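You operate a simulated robot arm through the tools that you are given. There is no shell and no other tool.

You run a simulated robot arm. Do the job below in one go: nothing can be reset, and whatever is moved stays where it is left.

## Task
Put the multimeter's clips on the 330 ohm block and hold its reading.
Fine: one clip a tab; lowest ohms range that fits the printed figure.

It is judged by the outcome, as a careful person would: the job done as asked, and still so three seconds after it is handed in. It fails if anything else is knocked over, pushed out of place, dropped, spilled or broken.

## Robot
A 6-joint arm with a four-finger gripper, fixed in place. Base frame: the origin is on the floor under the middle of its stand, x ahead of it, y to its left, z up. Lengths are in mm, angles in degrees, forces in N, time in s.
It reaches about 1012 mm from its shoulder. Its first joint turns from -166.0 to 166.0 degrees. Payload 3.43 kg.
Tool frame: the origin (TCP) lies between the finger pads and is the grasp point; the fingertips stand 30 mm ahead of it; z points along the fingers, y is the line along which they close. The gripper opens to 120 mm; its body begins 85 mm behind the TCP.
Orientation is that of the tool frame in the base frame, as a unit quaternion [w, x, y, z]. With the fingers straight down and closing along the base's y, the tool's x points along the base's -x, its y along +y and its z along -z.

## Interface
- The arm moves only by the tool drive_tool. Its argument "targets" is a list of rows, each a list of 6 numbers: the shift along the base's x, y, z in mm, then the turn, a rotation vector about the base's x, y, z in degrees. In form: [[dx, dy, dz, rx, ry, rz], ...]. A call has 1 to 20 rows; each row shifts and turns the commanded pose from where the row before left it. "grip" is the closure in counts, from 0 (fully open) to 255 (shut), set as the call begins (left out, the last holds). A row lasts 0.2 s, in which the tool goes at most 50 mm and 8.6 degrees; a call with a longer step from one row to the next is refused whole, and so is a gripper value outside its range. A pose out of reach is approached as far as the arm can. The call stops where the force on the tool passes 40 N (or 10 N more than at its start, if that is more) or the arm is blocked; 0.2 s more then pass. The fingers move at their own pace (about 136.2 mm/s each) and stop on an object; they squeeze with about 28 N. The grip force told is the motor's: it shows also when the fingers shut on nothing. Time passes only in rows, and 0.2 s behind the last, so rows that do not move let the fingers close. It gives the time, the measured TCP pose, the force on the tool (base axes), the opening and the grip force at its end, in the units of the frame above (readings bear some noise), with the torque about the TCP (base axes, N m) and any sound that the robot's microphone picked up, and new pictures: "show" is both (left out), scene, wrist or none.
- Cameras (640 x 400 px; columns grow to the right, rows downward): "scene" is fixed at [400.4, 498.5, 1308.5]; the picture's right is [0.45, 0.89, 0.00], its down [0.51, -0.26, -0.82] and it looks along [-0.73, 0.37, -0.57] (base axes); focal length 284 px, centre (320, 200). "wrist" rides on the gripper at [71, -17, -121] in the tool frame; the picture's right is [0.23, 0.97, 0.00], its down [-0.81, 0.19, -0.55] and it looks along [-0.54, 0.13, 0.83] (tool axes); focal length 275 px, centre (320, 200). There is no depth. A picture from a camera that has moved, and an enlarged one, comes with that camera's place and axes in the base frame and with its lens.
- enlarge(camera, box): a new picture of the part [left, top, right, bottom] of that camera's present view, enlarged. The clock stands still meanwhile.
- sign_off(): hands the job in; it is judged then, once.

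Nothing tells you positions but the pictures and the camera data. Unless the task says otherwise, let go and move clear before handing in.

The tools are called after ">>>" by a JSON object that holds its "api" and its "payload". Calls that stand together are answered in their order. drive_tool: Moves the arm, as the interface text tells. Its arguments: {"type":"object","properties":{"targets":{"type":"array","items":{"type":"array","items":{"type":"number"}}},"grip":{"type":"number"},"show":{"type":"string","enum":["both","scene","wrist","none"]}},"required":["targets"]} The other tools are called the same way: enlarge (camera, box) takes an enlarged picture of a part of a camera's view; sign_off () hands the job in.

At the start:

```text
t: 0.0
position: [-73.4, 532.8, 1090.8]
tool_rot: [-0.001, 0.001, 1.0, 0.001]
contact_force: [0.5, -0.6, -1.0]
wrist_torque: [0.02, -0.02, 0.01]
finger_gap: 119.8
grasp_force: 0.1
```

scene: 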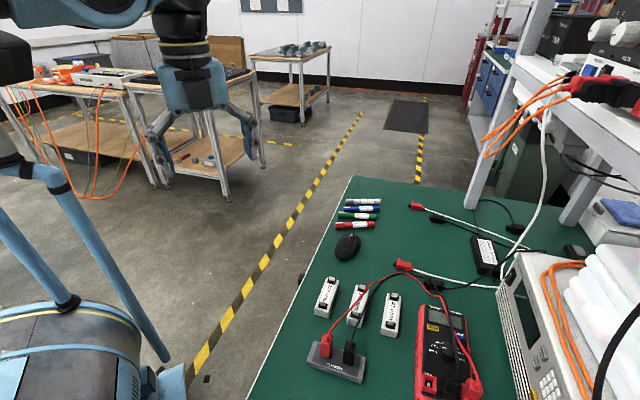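
wrist: 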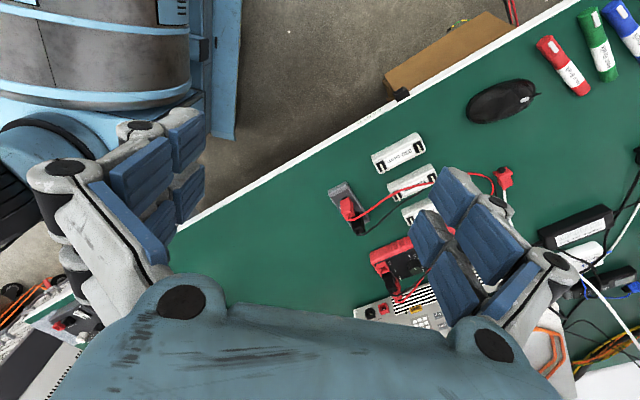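

I see a green bench with a red multimeter, three white resistor blocks and a grey holder carrying the red and black clips. I'll look closer before moving anything.

>>> {"api": "enlarge", "payload": {"camera": "scene", "box": [290, 260, 490, 400]}}

>>> {"api": "enlarge", "payload": {"camera": "scene", "box": [400, 290, 490, 400]}}

>>> {"api": "enlarge", "payload": {"camera": "wrist", "box": [310, 120, 470, 320]}}

```text
2.86 times, centred on (390, 330) of scene
camera zoom: at [400.4, 498.5, 1308.5], right [0.45, 0.89, 0.0], down [0.51, -0.26, -0.82], along [-0.73, 0.37, -0.57], focal length 812 px, centre (120, -171)
```

zoom: 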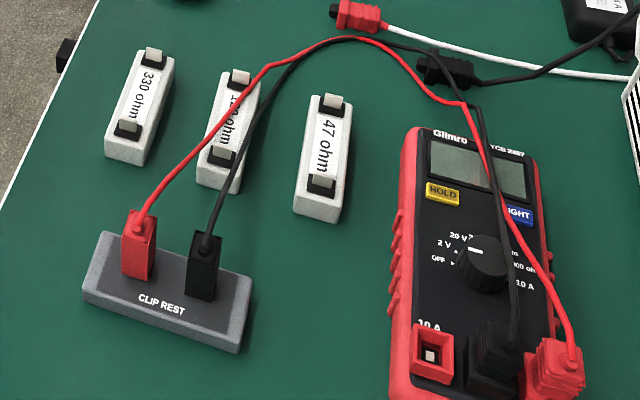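

```text
3.64 times, centred on (445, 345) of scene
camera zoom: at [400.4, 498.5, 1308.5], right [0.45, 0.89, 0.0], down [0.51, -0.26, -0.82], along [-0.73, 0.37, -0.57], focal length 1033 px, centre (-134, -327)
```

zoom: 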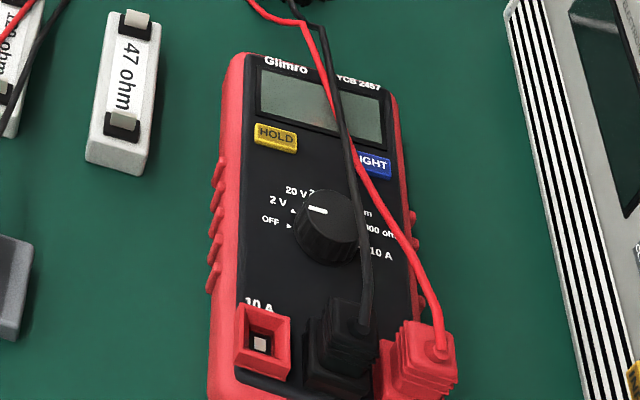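

```text
2.00 times, centred on (390, 220) of wrist
camera zoom: at [-144.5, 516.1, 1211.6], right [-0.23, 0.97, 0.0], down [0.81, 0.19, 0.55], along [0.54, 0.13, -0.83], focal length 551 px, centre (180, 160)
```

zoom: 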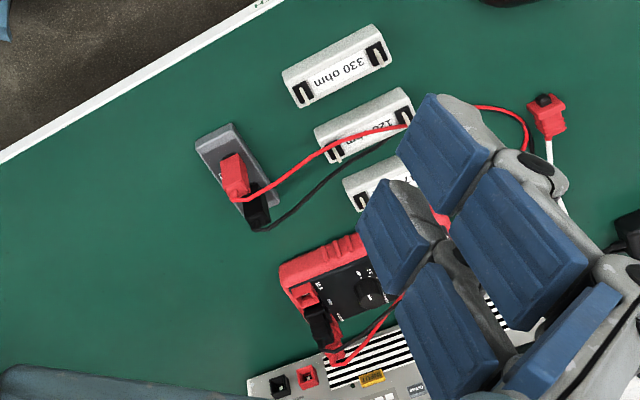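

The blocks sit near (30, 705, 750), the clip rest near (160, 655), and the meter near (250, 845). I'll move to a viewpoint above the meter to read its dial.

>>> {"api": "drive_tool", "payload": {"targets": [[25, 35, -17, 0, 0, 0], [25, 35, -17, 0, 0, 0], [25, 35, -17, 0, 0, 0], [25, 35, -17, 0, 0, 0], [25, 35, -17, 0, 0, 0], [25, 35, -17, 0, 0, 0], [25, 35, -17, 0, 0, 0], [25, 35, -17, 0, 0, 0]]}}

```text
t: 1.8
position: [115.3, 813.6, 953.8]
tool_rot: [0.006, 0.0, 1.0, 0.001]
contact_force: [-0.8, -0.8, 0.3]
wrist_torque: [0.07, -0.08, -0.01]
finger_gap: 120.0
grasp_force: 0.0
camera wrist: at [42.7, 795.7, 1073.6], right [-0.23, 0.97, 0.0], down [0.8, 0.19, 0.56], along [0.55, 0.13, -0.83], focal length 275 px, centre (320, 200)
```

scene: 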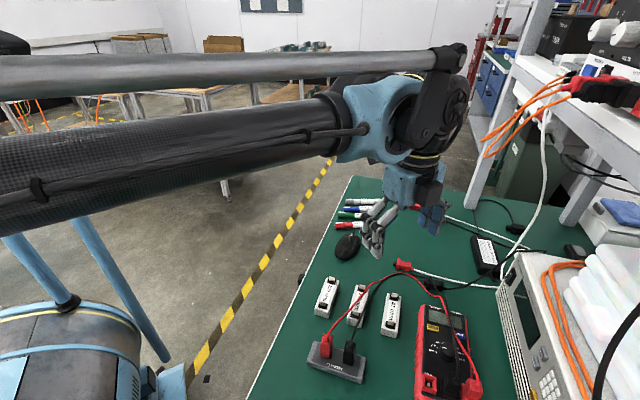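
wrist: 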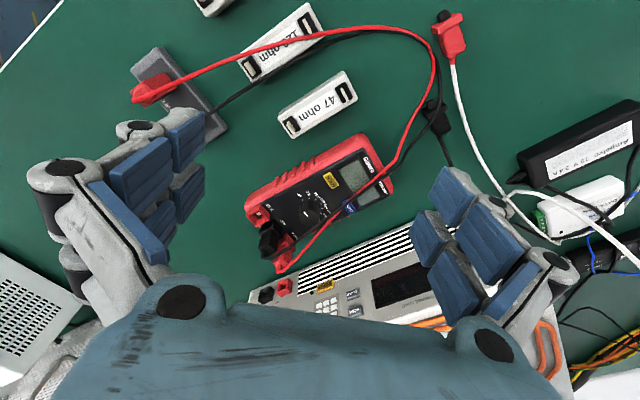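

>>> {"api": "enlarge", "payload": {"camera": "wrist", "box": [230, 120, 410, 280]}}

>>> {"api": "enlarge", "payload": {"camera": "wrist", "box": [270, 150, 390, 240]}}

>>> {"api": "enlarge", "payload": {"camera": "wrist", "box": [120, 0, 380, 140]}}

>>> {"api": "enlarge", "payload": {"camera": "scene", "box": [300, 190, 480, 390]}}

```text
2.50 times, centred on (320, 200) of wrist
camera zoom: at [42.7, 795.7, 1073.6], right [-0.23, 0.97, 0.0], down [0.8, 0.19, 0.56], along [0.55, 0.13, -0.83], focal length 688 px, centre (320, 200)
```

zoom: 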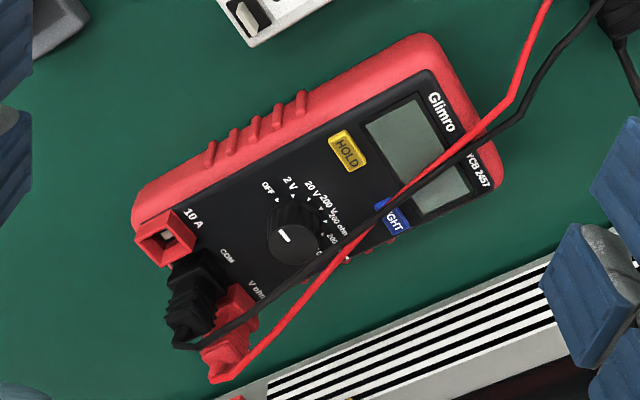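

```text
4.44 times, centred on (330, 195) of wrist
camera zoom: at [42.7, 795.7, 1073.6], right [-0.23, 0.97, 0.0], down [0.8, 0.19, 0.56], along [0.55, 0.13, -0.83], focal length 1224 px, centre (276, 222)
```

zoom: 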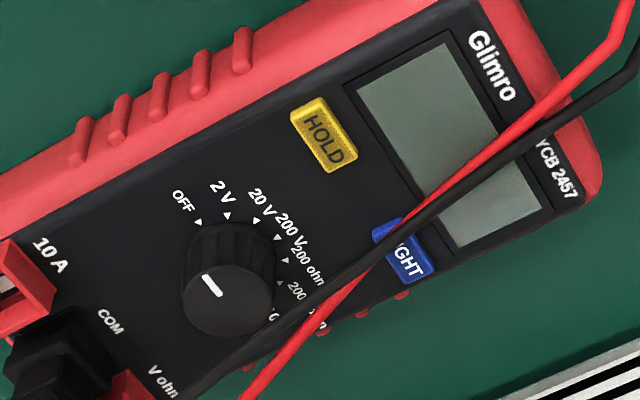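

```text
2.46 times, centred on (250, 70) of wrist
camera zoom: at [42.7, 795.7, 1073.6], right [-0.23, 0.97, 0.0], down [0.8, 0.19, 0.56], along [0.55, 0.13, -0.83], focal length 678 px, centre (492, 520)
```

zoom: 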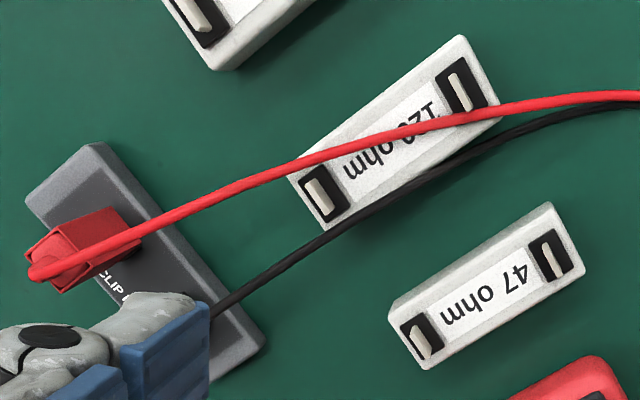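

```text
2.00 times, centred on (390, 290) of scene
camera zoom: at [400.4, 498.5, 1308.5], right [0.45, 0.89, 0.0], down [0.51, -0.26, -0.82], along [-0.73, 0.37, -0.57], focal length 568 px, centre (180, 20)
```

zoom: 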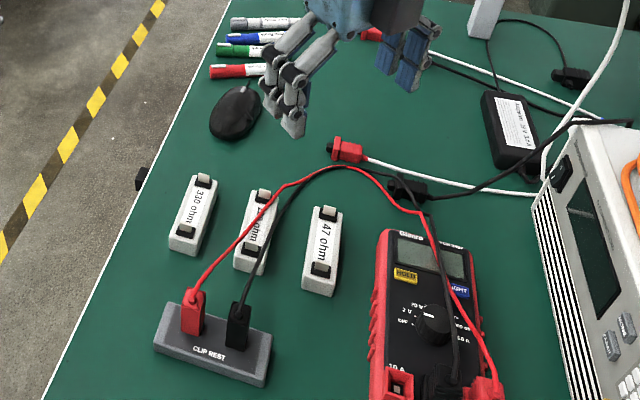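

The dial reads OFF, 2 V, 20 V, 200 V, 200 ohm, 2000 ohm, 10 A, so 330 ohm needs the 2000 ohm setting. I'll check the finger geometry next, then look closely at the clips and tabs.

>>> {"api": "enlarge", "payload": {"camera": "scene", "box": [350, 140, 470, 270]}}

>>> {"api": "enlarge", "payload": {"camera": "wrist", "box": [20, 90, 240, 300]}}

>>> {"api": "enlarge", "payload": {"camera": "scene", "box": [300, 265, 400, 390]}}

```text
3.08 times, centred on (410, 205) of scene
camera zoom: at [400.4, 498.5, 1308.5], right [0.45, 0.89, 0.0], down [0.51, -0.26, -0.82], along [-0.73, 0.37, -0.57], focal length 874 px, centre (43, 185)
```

zoom: 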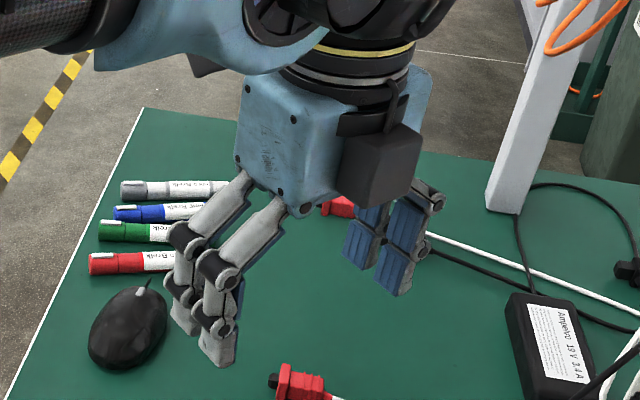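

```text
1.90 times, centred on (130, 195) of wrist
camera zoom: at [42.7, 795.7, 1073.6], right [-0.23, 0.97, 0.0], down [0.8, 0.19, 0.56], along [0.55, 0.13, -0.83], focal length 524 px, centre (682, 210)
```

zoom: 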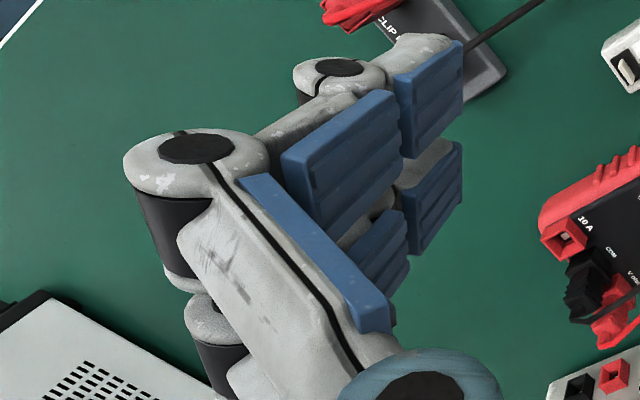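

```text
3.20 times, centred on (350, 328) of scene
camera zoom: at [400.4, 498.5, 1308.5], right [0.45, 0.89, 0.0], down [0.51, -0.26, -0.82], along [-0.73, 0.37, -0.57], focal length 909 px, centre (224, -208)
```

zoom: 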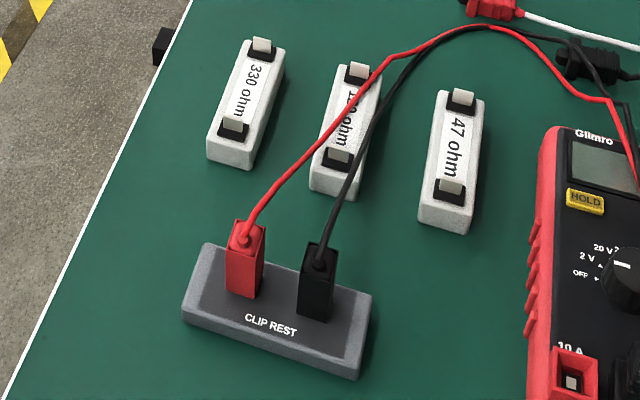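

The clips stand upright on the rest and the tabs are thin plates set across each block. I'll go closer to see how the clips sit.

>>> {"api": "drive_tool", "payload": {"targets": [[-10, -36, -10, 0, 0, 0], [-10, -36, -10, 0, 0, 0], [-10, -36, -10, 0, 0, 0], [-10, -36, -10, 0, 0, 0], [-10, -36, -10, 0, 0, 0]]}}

```text
t: 3.0
position: [64.6, 630.9, 903.4]
tool_rot: [0.005, 0.0, 1.0, 0.001]
contact_force: [0.0, -0.6, 0.0]
wrist_torque: [-0.01, 0.03, 0.01]
finger_gap: 120.2
grasp_force: 0.0
camera wrist: at [-7.7, 614.1, 1022.7], right [-0.23, 0.97, 0.0], down [0.8, 0.19, 0.56], along [0.55, 0.13, -0.83], focal length 275 px, centre (320, 200)
```

scene: 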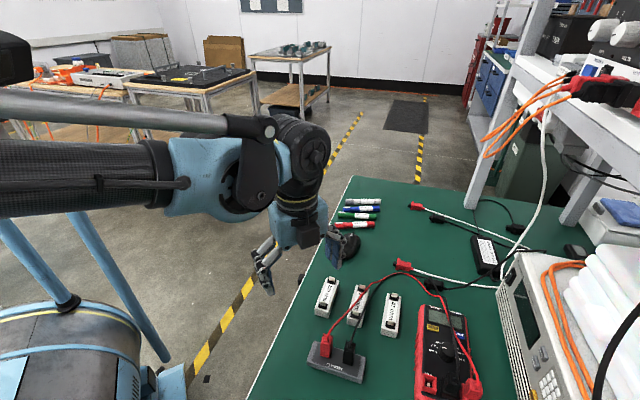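
wrist: 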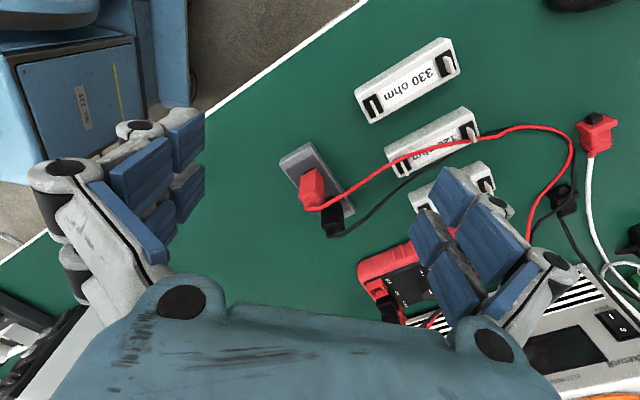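

>>> {"api": "enlarge", "payload": {"camera": "wrist", "box": [270, 130, 370, 250]}}

>>> {"api": "enlarge", "payload": {"camera": "wrist", "box": [345, 25, 485, 185]}}

>>> {"api": "enlarge", "payload": {"camera": "scene", "box": [300, 320, 370, 390]}}

>>> {"api": "enlarge", "payload": {"camera": "scene", "box": [305, 265, 375, 335]}}

```text
3.33 times, centred on (320, 190) of wrist
camera zoom: at [-7.7, 614.1, 1022.7], right [-0.23, 0.97, 0.0], down [0.8, 0.19, 0.56], along [0.55, 0.13, -0.83], focal length 918 px, centre (320, 233)
```

zoom: 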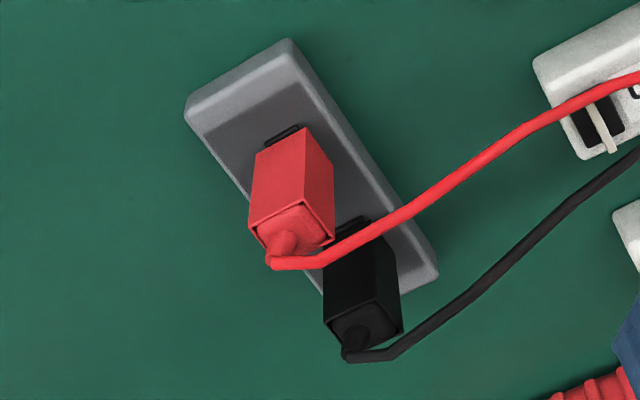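

```text
2.50 times, centred on (415, 105) of wrist
camera zoom: at [-7.7, 614.1, 1022.7], right [-0.23, 0.97, 0.0], down [0.8, 0.19, 0.56], along [0.55, 0.13, -0.83], focal length 688 px, centre (82, 438)
```

zoom: 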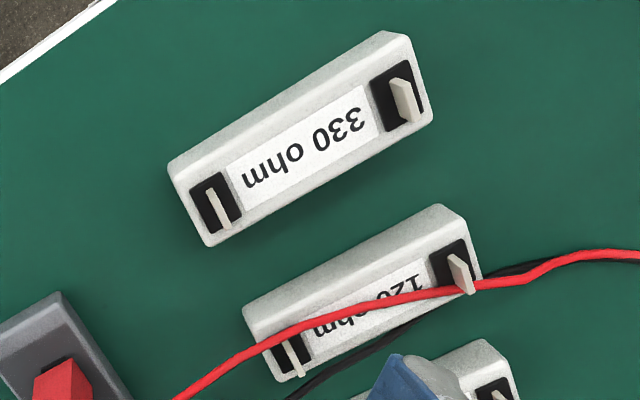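

```text
5.71 times, centred on (335, 355) of scene
camera zoom: at [400.4, 498.5, 1308.5], right [0.45, 0.89, 0.0], down [0.51, -0.26, -0.82], along [-0.73, 0.37, -0.57], focal length 1624 px, centre (234, -686)
```

zoom: 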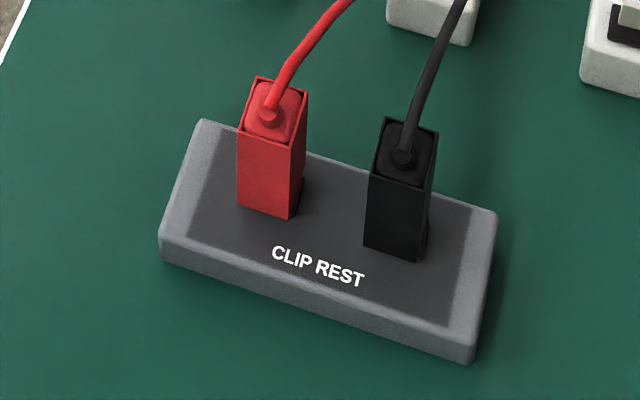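

```text
5.71 times, centred on (340, 300) of scene
camera zoom: at [400.4, 498.5, 1308.5], right [0.45, 0.89, 0.0], down [0.51, -0.26, -0.82], along [-0.73, 0.37, -0.57], focal length 1624 px, centre (206, -371)
```

zoom: 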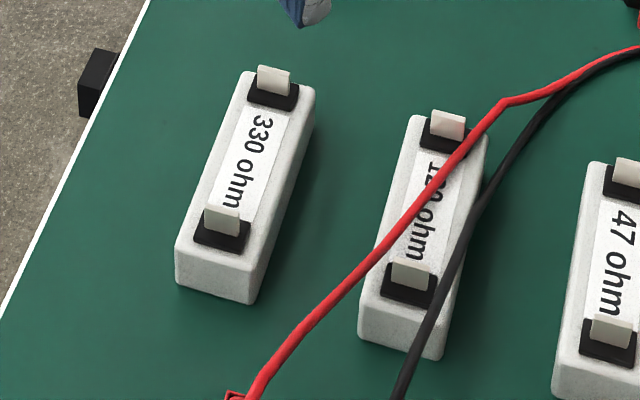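

The red clip stands at about (148, 642) with its base near z 747 and its top near z 788. The rest's axis is at about 45° and the 330 block's axis at about 134°. I'll turn the tool 45° and hover over the red clip with the fingers half open.

>>> {"api": "drive_tool", "payload": {"targets": [[14, 2, -3, 0, 0, 7.5], [14, 2, -3, 0, 0, 7.5], [14, 2, -3, 0, 0, 7.5], [14, 2, -3, 0, 0, 7.5], [14, 2, -3, 0, 0, 7.5], [14, 2, -3, 0, 0, 7.5], [0, 0, 0, 0, 0, 0]], "grip": 110}}

```text
t: 4.6
position: [147.9, 643.3, 884.3]
tool_rot: [0.005, -0.383, 0.924, 0.003]
contact_force: [-0.2, -0.6, 0.5]
wrist_torque: [0.02, -0.01, -0.03]
finger_gap: 68.4
grasp_force: 0.0
camera wrist: at [108.6, 579.8, 1004.5], right [-0.85, 0.52, 0.0], down [0.43, 0.7, 0.56], along [0.3, 0.48, -0.83], focal length 275 px, centre (320, 200)
```

scene: 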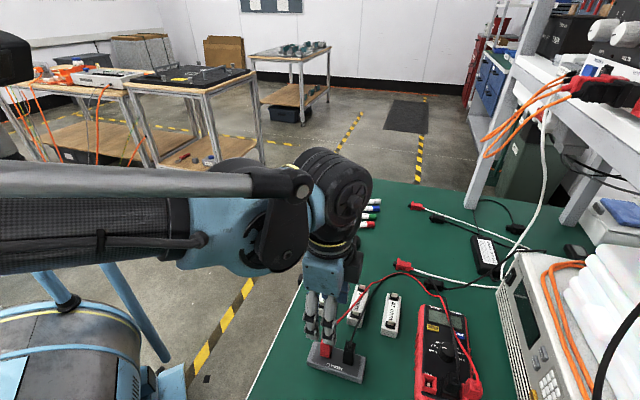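
wrist: 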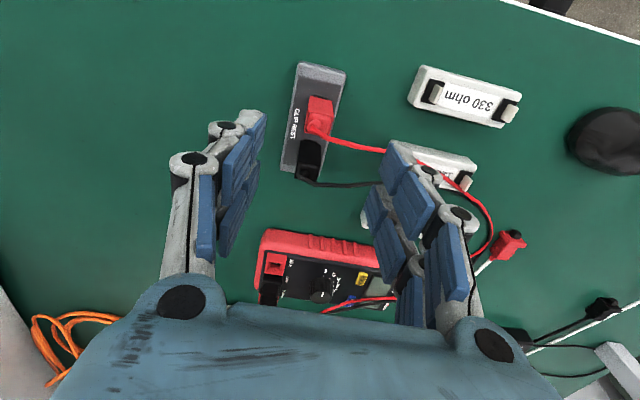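

>>> {"api": "enlarge", "payload": {"camera": "wrist", "box": [270, 60, 370, 200]}}

>>> {"api": "enlarge", "payload": {"camera": "scene", "box": [290, 270, 380, 390]}}

>>> {"api": "enlarge", "payload": {"camera": "wrist", "box": [400, 50, 530, 140]}}

```text
2.86 times, centred on (320, 130) of wrist
camera zoom: at [108.6, 579.8, 1004.5], right [-0.85, 0.52, 0.0], down [0.43, 0.7, 0.56], along [0.3, 0.48, -0.83], focal length 786 px, centre (320, 400)
```

zoom: 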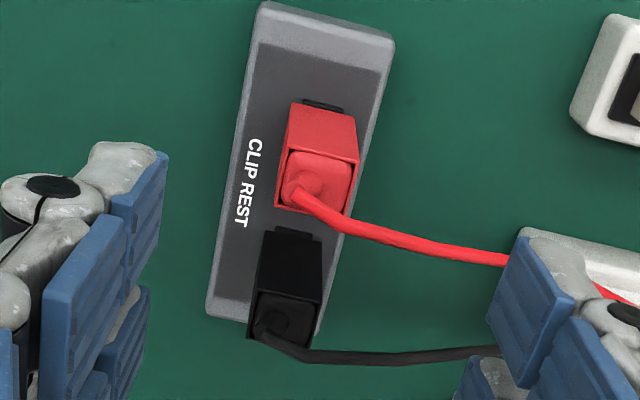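

```text
3.33 times, centred on (335, 330) of scene
camera zoom: at [400.4, 498.5, 1308.5], right [0.45, 0.89, 0.0], down [0.51, -0.26, -0.82], along [-0.73, 0.37, -0.57], focal length 947 px, centre (270, -233)
```

zoom: 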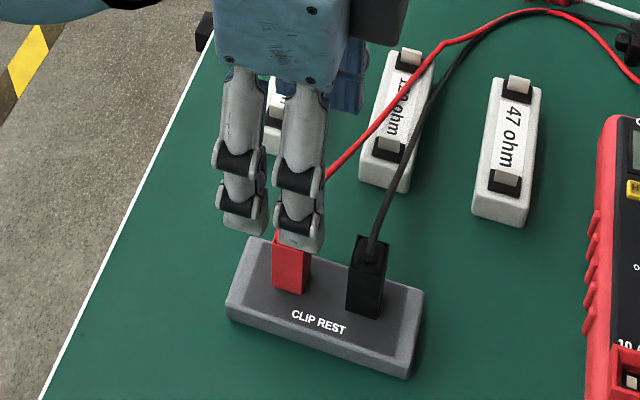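

```text
4.44 times, centred on (465, 95) of wrist
camera zoom: at [108.6, 579.8, 1004.5], right [-0.85, 0.52, 0.0], down [0.43, 0.7, 0.56], along [0.3, 0.48, -0.83], focal length 1224 px, centre (-324, 667)
```

zoom: 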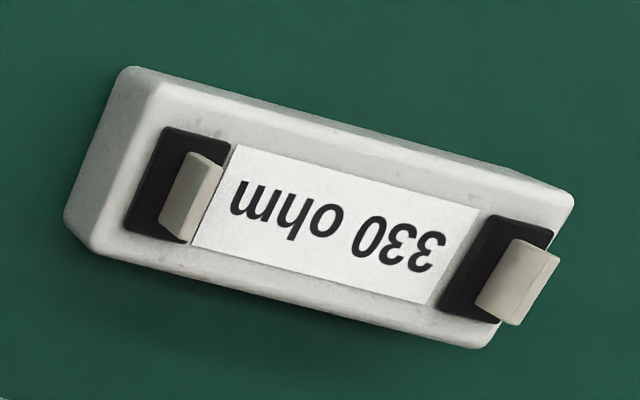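

The tool is centred over the red clip and lined up with the rest. I'll descend in steps and check the views on the way.

>>> {"api": "drive_tool", "payload": {"targets": [[0.6, -1.3, -25, 0, 0, 0], [0, 0, -25, 0, 0, 0], [0, 0, 0, 0, 0, 0]]}}

```text
t: 5.4
position: [148.6, 644.4, 834.3]
tool_rot: [0.004, -0.382, 0.924, 0.003]
contact_force: [-0.5, -0.3, -0.5]
wrist_torque: [0.0, -0.02, -0.01]
finger_gap: 68.0
grasp_force: 0.1
camera wrist: at [109.0, 582.1, 954.3], right [-0.85, 0.53, 0.0], down [0.43, 0.7, 0.56], along [0.3, 0.48, -0.83], focal length 275 px, centre (320, 200)
```

scene: 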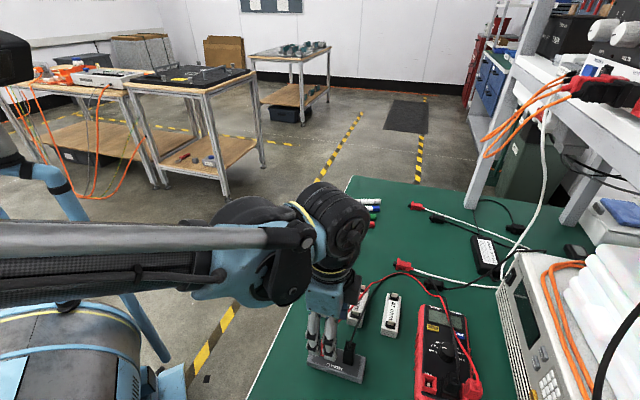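
wrist: 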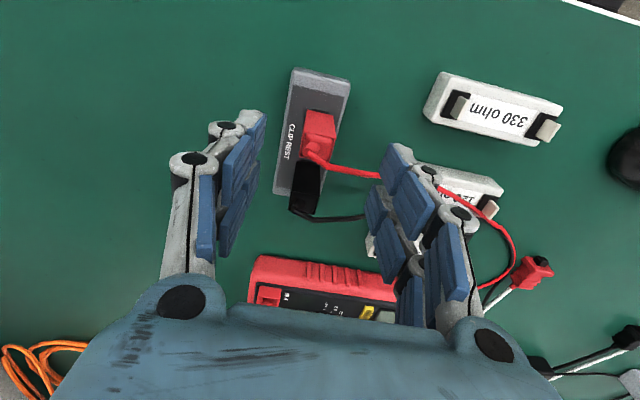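

>>> {"api": "enlarge", "payload": {"camera": "wrist", "box": [270, 60, 430, 240]}}

>>> {"api": "enlarge", "payload": {"camera": "scene", "box": [290, 290, 380, 390]}}

```text
2.22 times, centred on (350, 150) of wrist
camera zoom: at [109.0, 582.1, 954.3], right [-0.85, 0.53, 0.0], down [0.43, 0.7, 0.56], along [0.3, 0.48, -0.83], focal length 612 px, centre (253, 311)
```

zoom: 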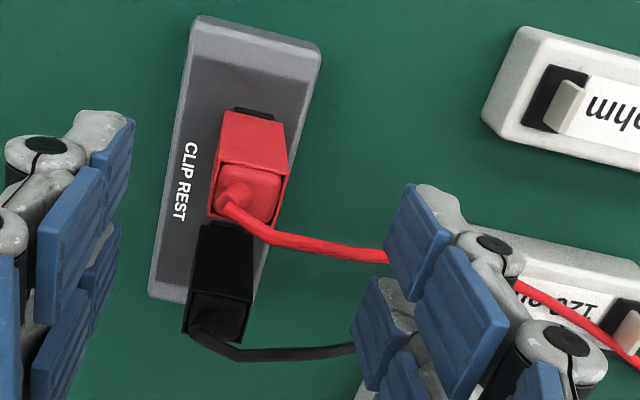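

```text
4.00 times, centred on (335, 340) of scene
camera zoom: at [400.4, 498.5, 1308.5], right [0.45, 0.89, 0.0], down [0.51, -0.26, -0.82], along [-0.73, 0.37, -0.57], focal length 1137 px, centre (260, -360)
```

zoom: 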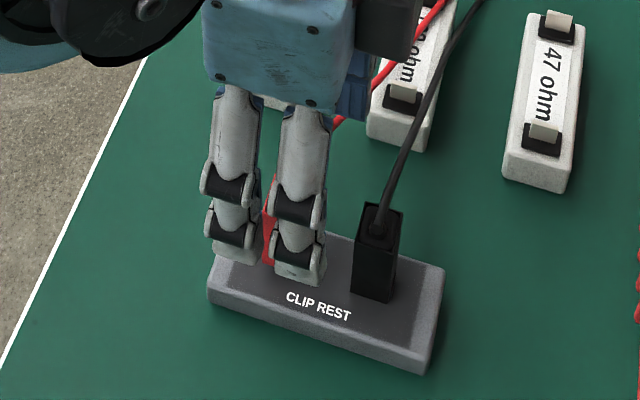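

>>> {"api": "drive_tool", "payload": {"targets": [[-1, -3, -10, 0, 0, 0], [0, 0, -12, 0, 0, 0], [0, 0, -12, 0, 0, 0], [0, 0, 0, 0, 0, 0]]}}

>>> {"api": "enlarge", "payload": {"camera": "wrist", "box": [270, 60, 430, 240]}}

>>> {"api": "enlarge", "payload": {"camera": "scene", "box": [290, 290, 380, 390]}}

```text
t: 6.4
position: [146.8, 643.3, 802.0]
tool_rot: [0.004, -0.382, 0.924, 0.003]
contact_force: [0.2, -0.1, -0.2]
wrist_torque: [0.02, 0.01, 0.01]
finger_gap: 68.1
grasp_force: 0.1
camera wrist: at [107.2, 579.7, 921.0], right [-0.85, 0.53, 0.0], down [0.43, 0.7, 0.56], along [0.3, 0.48, -0.83], focal length 275 px, centre (320, 200)
```

scene: 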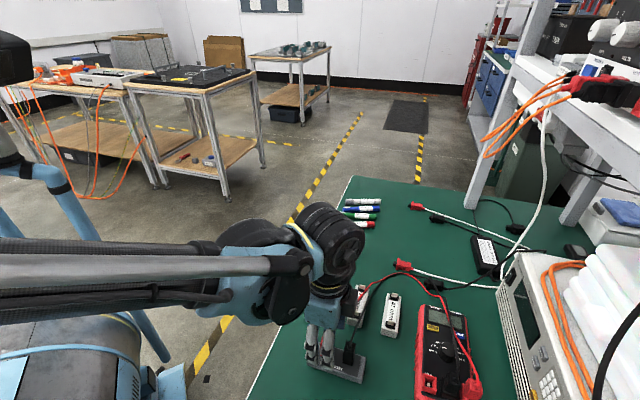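
wrist: 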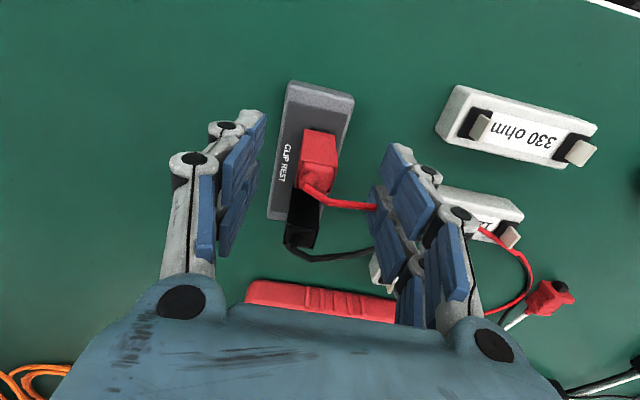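

```text
2.22 times, centred on (350, 150) of wrist
camera zoom: at [107.2, 579.7, 921.0], right [-0.85, 0.53, 0.0], down [0.43, 0.7, 0.56], along [0.3, 0.48, -0.83], focal length 612 px, centre (253, 311)
```

zoom: 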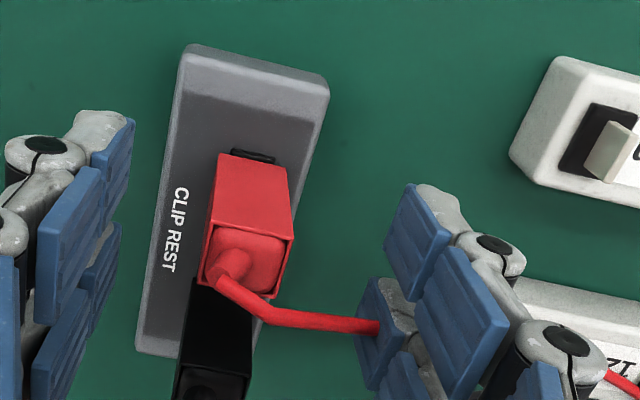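

```text
4.00 times, centred on (335, 340) of scene
camera zoom: at [400.4, 498.5, 1308.5], right [0.45, 0.89, 0.0], down [0.51, -0.26, -0.82], along [-0.73, 0.37, -0.57], focal length 1137 px, centre (260, -360)
```

zoom: 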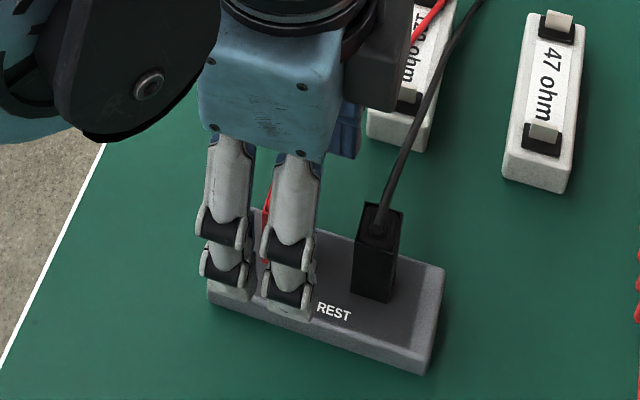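

The red clip is centred between the fingers. I'll go down about 13 mm more and close on it.

>>> {"api": "drive_tool", "payload": {"targets": [[0.7, -0.7, -7, 0, 0, 0], [0, 0, -6, 0, 0, 0], [0, 0, 0, 0, 0, 0]], "show": "none"}}

>>> {"api": "enlarge", "payload": {"camera": "wrist", "box": [220, 80, 440, 260]}}

>>> {"api": "enlarge", "payload": {"camera": "scene", "box": [290, 300, 380, 390]}}

```text
t: 7.2
position: [148.2, 641.1, 789.4]
tool_rot: [0.004, -0.382, 0.924, 0.004]
contact_force: [0.4, 0.2, 0.4]
wrist_torque: [0.0, -0.01, 0.03]
finger_gap: 68.0
grasp_force: 0.0
```

```text
2.22 times, centred on (330, 170) of wrist
camera zoom: at [108.3, 577.8, 908.7], right [-0.85, 0.53, 0.0], down [0.43, 0.7, 0.56], along [0.3, 0.48, -0.83], focal length 612 px, centre (298, 267)
```

zoom: 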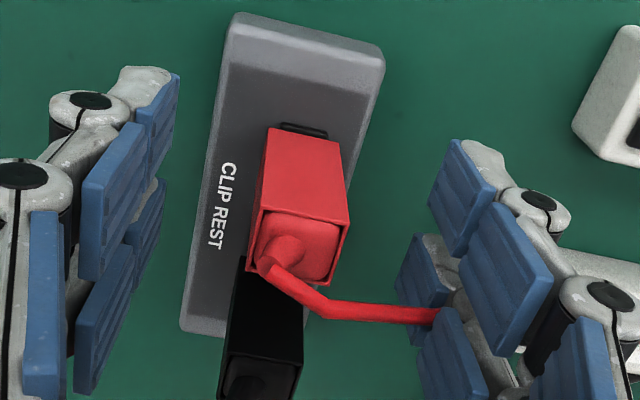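

```text
4.44 times, centred on (335, 345) of scene
camera zoom: at [400.4, 498.5, 1308.5], right [0.45, 0.89, 0.0], down [0.51, -0.26, -0.82], along [-0.73, 0.37, -0.57], focal length 1263 px, centre (253, -444)
```

zoom: 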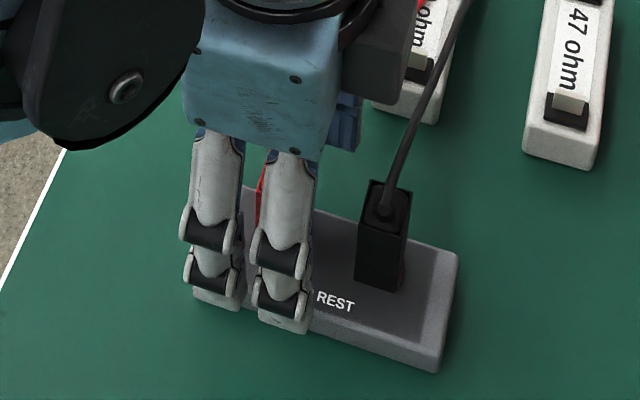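

>>> {"api": "drive_tool", "payload": {"targets": [[0, 0, 0, 0, 0, 0], [0, 0, 0, 0, 0, 0], [0, 0, 0, 0, 0, 0], [0, 0, 0, 0, 0, 0]], "grip": 255}}

>>> {"api": "enlarge", "payload": {"camera": "wrist", "box": [220, 80, 440, 260]}}

>>> {"api": "enlarge", "payload": {"camera": "scene", "box": [290, 300, 380, 390]}}

```text
t: 8.2
position: [147.5, 639.5, 790.1]
tool_rot: [0.006, -0.382, 0.924, 0.003]
contact_force: [2.4, -2.3, 1.9]
wrist_torque: [-0.1, -0.09, -0.01]
finger_gap: 18.0
grasp_force: 28.1
camera wrist: at [108.3, 577.6, 908.8], right [-0.85, 0.53, 0.0], down [0.43, 0.7, 0.56], along [0.3, 0.48, -0.83], focal length 275 px, centre (320, 200)
```

scene: 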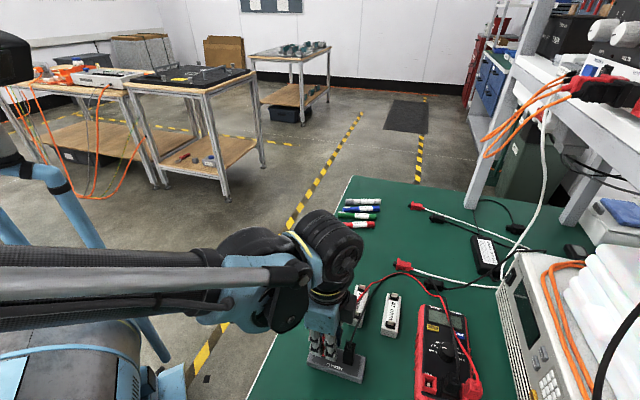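
wrist: 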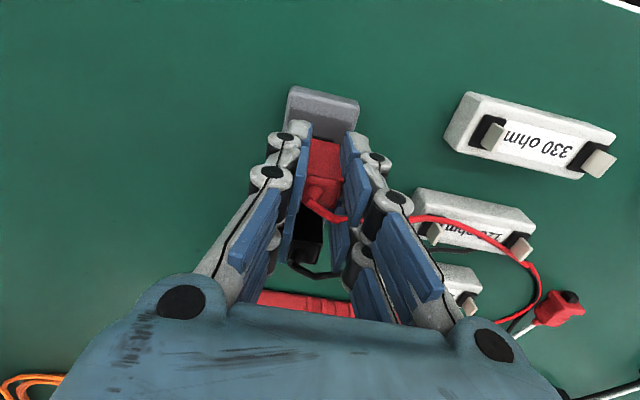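

```text
2.22 times, centred on (330, 170) of wrist
camera zoom: at [108.3, 577.6, 908.8], right [-0.85, 0.53, 0.0], down [0.43, 0.7, 0.56], along [0.3, 0.48, -0.83], focal length 612 px, centre (298, 267)
```

zoom: 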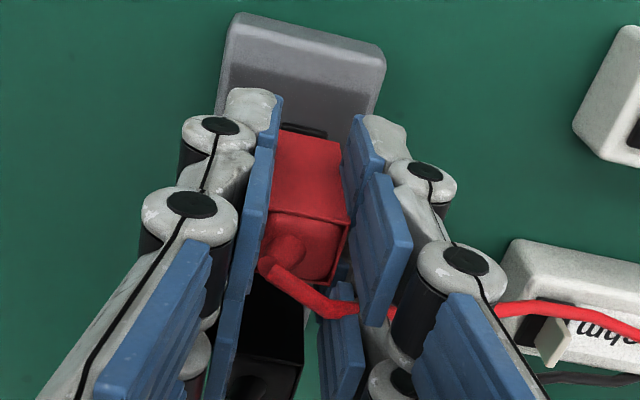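

```text
4.44 times, centred on (335, 345) of scene
camera zoom: at [400.4, 498.5, 1308.5], right [0.45, 0.89, 0.0], down [0.51, -0.26, -0.82], along [-0.73, 0.37, -0.57], focal length 1263 px, centre (253, -444)
```

zoom: 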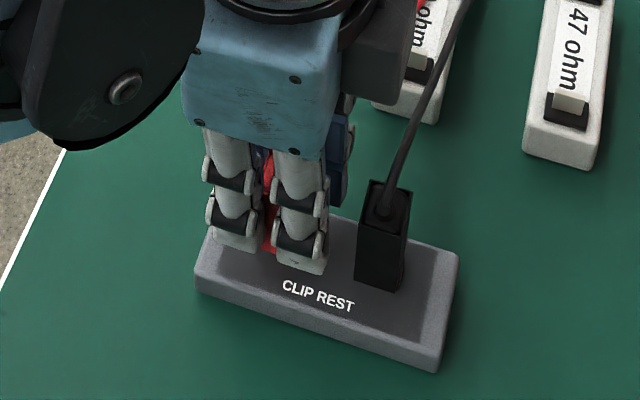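

Clip gripped at 18.0 mm with 28 N. Now I'll lift it straight up.

>>> {"api": "drive_tool", "payload": {"targets": [[0, 0, 6, 0, 0, 0], [0, 0, 8, 0, 0, 0], [0, 0, 10, 0, 0, 0], [0, 0, 12, 0, 0, 0], [0, 0, 15, 0, 0, 0], [0, 0, 15, 0, 0, 0], [0, 0, 0, 0, 0, 0]]}}

>>> {"api": "enlarge", "payload": {"camera": "wrist", "box": [220, 60, 440, 260]}}

>>> {"api": "enlarge", "payload": {"camera": "scene", "box": [290, 270, 390, 390]}}

```text
t: 9.8
position: [146.9, 639.1, 857.3]
tool_rot: [0.005, -0.382, 0.924, 0.002]
contact_force: [0.2, 0.0, -0.6]
wrist_torque: [-0.05, 0.02, -0.01]
finger_gap: 18.3
grasp_force: 28.2
camera wrist: at [108.1, 576.1, 976.3], right [-0.85, 0.53, 0.0], down [0.43, 0.7, 0.56], along [0.3, 0.48, -0.83], focal length 275 px, centre (320, 200)
```

scene: 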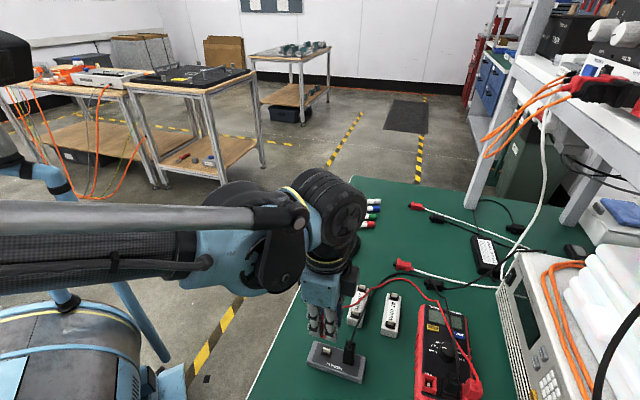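
wrist: 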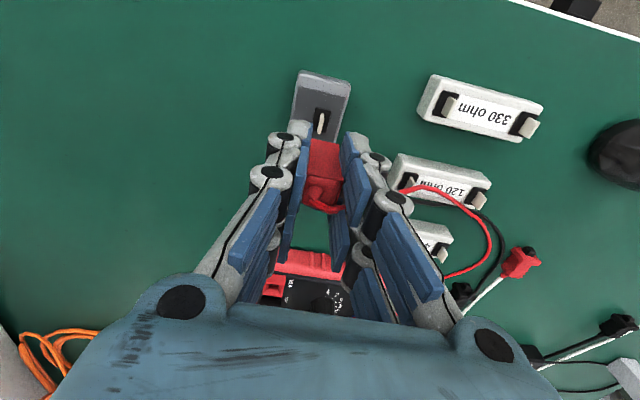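

```text
2.00 times, centred on (330, 160) of wrist
camera zoom: at [108.1, 576.1, 976.3], right [-0.85, 0.53, 0.0], down [0.43, 0.7, 0.56], along [0.3, 0.48, -0.83], focal length 551 px, centre (300, 280)
```

zoom: 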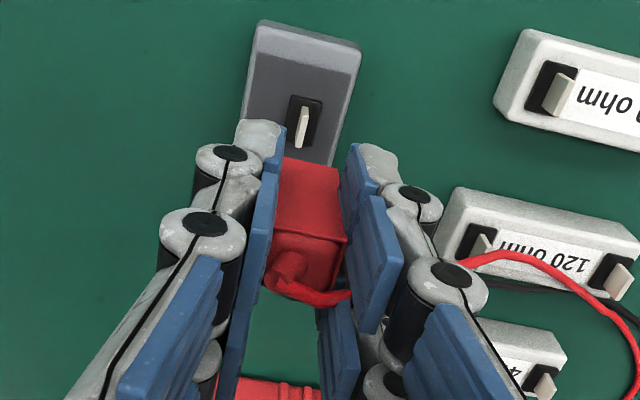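

```text
3.33 times, centred on (340, 330) of scene
camera zoom: at [400.4, 498.5, 1308.5], right [0.45, 0.89, 0.0], down [0.51, -0.26, -0.82], along [-0.73, 0.37, -0.57], focal length 947 px, centre (253, -233)
```

zoom: 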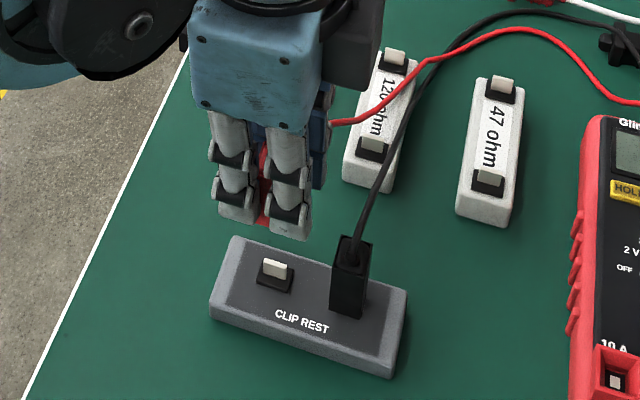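

The clip came off cleanly, and the rest tab under it has the same orientation as the block tabs. I'll measure the rest tab against the 330 tabs in this one view.

>>> {"api": "enlarge", "payload": {"camera": "wrist", "box": [295, 65, 355, 145]}}

>>> {"api": "enlarge", "payload": {"camera": "wrist", "box": [415, 65, 555, 150]}}

>>> {"api": "enlarge", "payload": {"camera": "scene", "box": [305, 330, 375, 385]}}

```text
5.00 times, centred on (325, 105) of wrist
camera zoom: at [108.1, 576.1, 976.3], right [-0.85, 0.53, 0.0], down [0.43, 0.7, 0.56], along [0.3, 0.48, -0.83], focal length 1376 px, centre (295, 675)
```

zoom: 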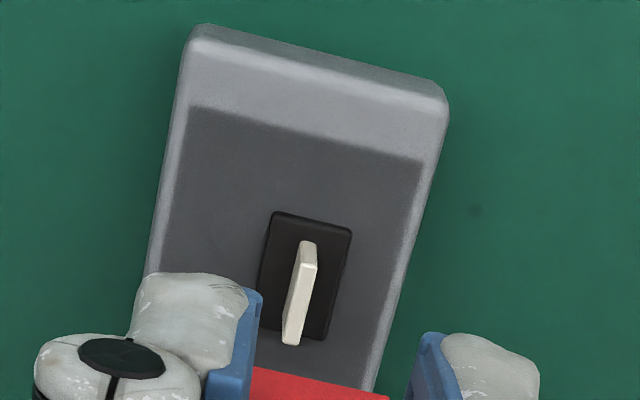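

```text
4.57 times, centred on (485, 108) of wrist
camera zoom: at [108.1, 576.1, 976.3], right [-0.85, 0.53, 0.0], down [0.43, 0.7, 0.56], along [0.3, 0.48, -0.83], focal length 1258 px, centre (-434, 623)
```

zoom: 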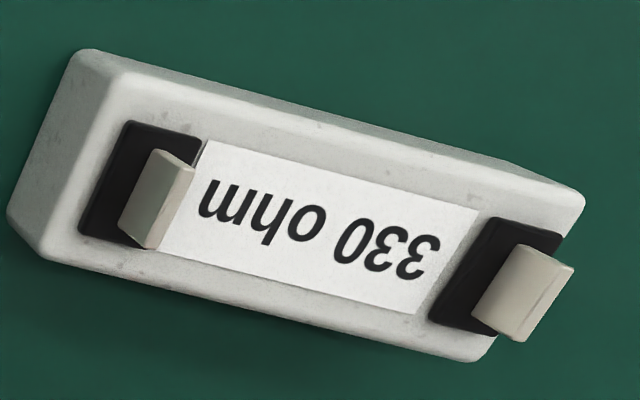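

```text
7.27 times, centred on (340, 358) of scene
camera zoom: at [400.4, 498.5, 1308.5], right [0.45, 0.89, 0.0], down [0.51, -0.26, -0.82], along [-0.73, 0.37, -0.57], focal length 2067 px, centre (174, -946)
```

zoom: 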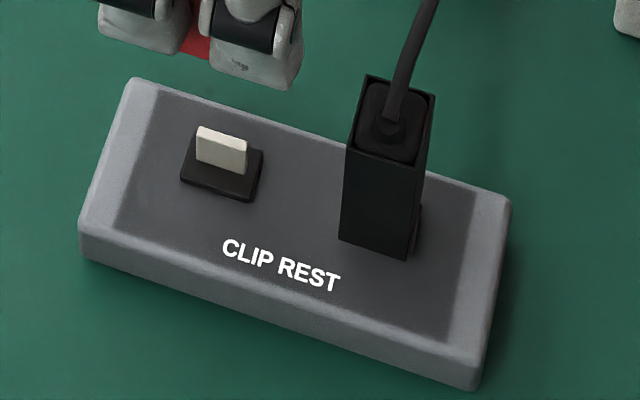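

The rest tab recess is at about (148.4, 642.3, 741). The 330 recesses are at about A (54.8, 681.7, 750.5) and B (4.6, 731.3, 750.5). I'll carry the red clip over far tab B and re-check the alignment there.

>>> {"api": "drive_tool", "payload": {"targets": [[-18, 11, 4, 0, 0, 0], [-18, 11, 4, 0, 0, 0], [-18, 11, 2, 0, 0, 0], [-18, 11, 0, 0, 0, 0], [-18, 11, 0, 0, 0, 0], [-18, 11, 0, 0, 0, 0], [-18, 11, 0, 0, 0, 0], [-18, 12, 0, 0, 0, 0], [0, 0, 0, 0, 0, 0], [0, 0, 0, 0, 0, 0], [0, 0, 0, 0, 0, 0], [0, 0, 0, 0, 0, 0]]}}

>>> {"api": "enlarge", "payload": {"camera": "wrist", "box": [295, 65, 355, 145]}}

>>> {"api": "enlarge", "payload": {"camera": "scene", "box": [290, 240, 390, 350]}}

```text
t: 12.4
position: [2.1, 727.9, 865.4]
tool_rot: [0.005, -0.383, 0.924, 0.003]
contact_force: [0.3, -0.2, -0.4]
wrist_torque: [-0.02, -0.03, 0.01]
finger_gap: 17.9
grasp_force: 27.9
camera wrist: at [-36.3, 664.9, 985.2], right [-0.85, 0.53, 0.0], down [0.43, 0.7, 0.56], along [0.3, 0.48, -0.83], focal length 275 px, centre (320, 200)
```

scene: 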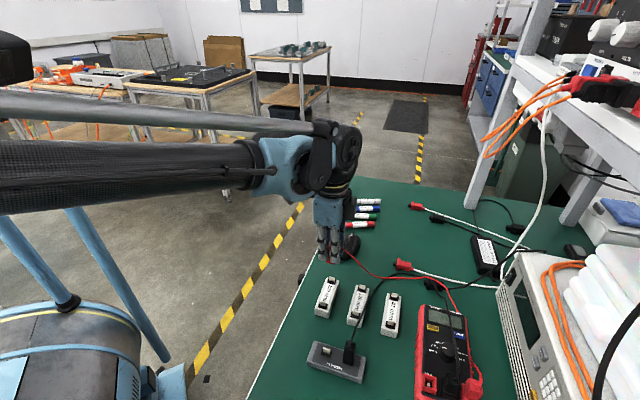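
wrist: 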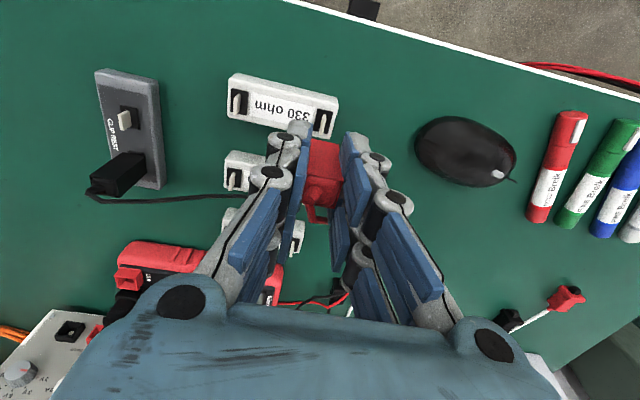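

```text
5.00 times, centred on (325, 105) of wrist
camera zoom: at [-36.3, 664.9, 985.2], right [-0.85, 0.53, 0.0], down [0.43, 0.7, 0.56], along [0.3, 0.48, -0.83], focal length 1376 px, centre (295, 675)
```

zoom: 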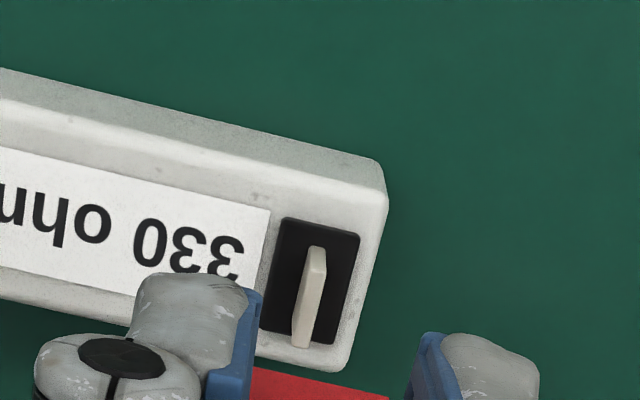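

```text
3.64 times, centred on (340, 295) of scene
camera zoom: at [400.4, 498.5, 1308.5], right [0.45, 0.89, 0.0], down [0.51, -0.26, -0.82], along [-0.73, 0.37, -0.57], focal length 1033 px, centre (247, -146)
```

zoom: 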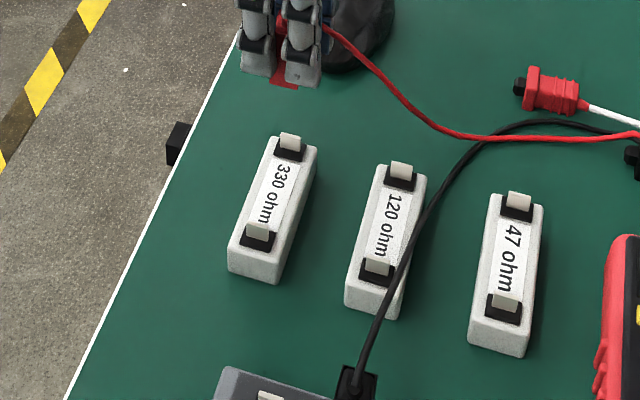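

Tab B sits only 1–2 mm off the reference alignment. I'll correct and descend part way.

>>> {"api": "drive_tool", "payload": {"targets": [[-0.2, 1.8, -10, 0, 0, 0], [0, 0, -10, 0, 0, 0], [0, 0, -10, 0, 0, 0], [0, 0, 0, 0, 0, 0], [0, 0, 0, 0, 0, 0], [0, 0, 0, 0, 0, 0]]}}

>>> {"api": "enlarge", "payload": {"camera": "wrist", "box": [295, 75, 355, 155]}}

>>> {"api": "enlarge", "payload": {"camera": "scene", "box": [300, 240, 370, 330]}}

```text
t: 13.8
position: [2.5, 730.3, 836.4]
tool_rot: [0.005, -0.383, 0.924, 0.002]
contact_force: [-0.9, -0.6, 0.7]
wrist_torque: [0.0, -0.01, 0.01]
finger_gap: 18.1
grasp_force: 28.4
camera wrist: at [-36.5, 667.4, 955.6], right [-0.85, 0.53, 0.0], down [0.43, 0.7, 0.56], along [0.3, 0.48, -0.83], focal length 275 px, centre (320, 200)
```

scene: 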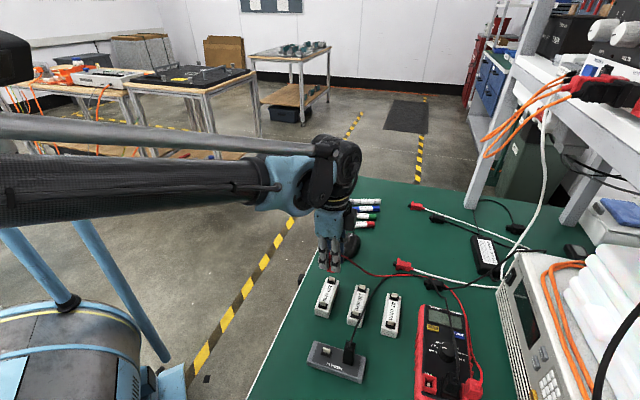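
wrist: 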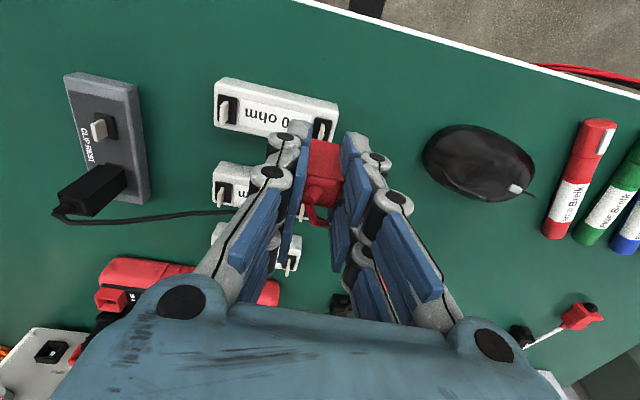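

```text
5.00 times, centred on (325, 115) of wrist
camera zoom: at [-36.5, 667.4, 955.6], right [-0.85, 0.53, 0.0], down [0.43, 0.7, 0.56], along [0.3, 0.48, -0.83], focal length 1376 px, centre (295, 625)
```

zoom: 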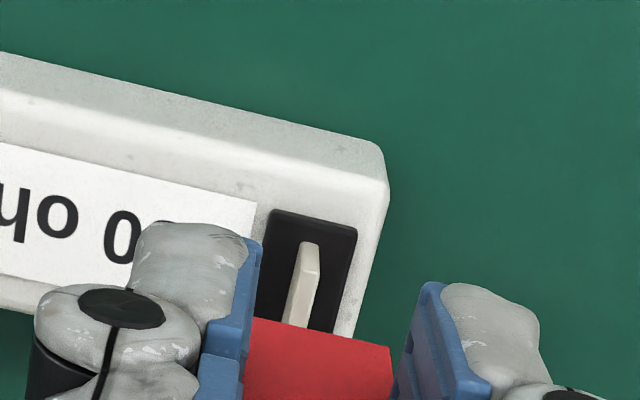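

```text
4.44 times, centred on (335, 285) of scene
camera zoom: at [400.4, 498.5, 1308.5], right [0.45, 0.89, 0.0], down [0.51, -0.26, -0.82], along [-0.73, 0.37, -0.57], focal length 1263 px, centre (253, -178)
```

zoom: 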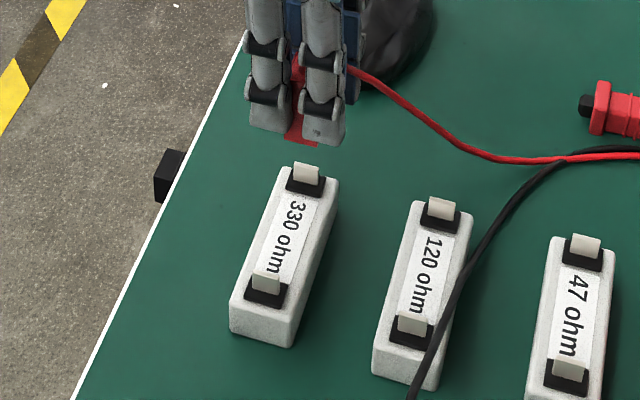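

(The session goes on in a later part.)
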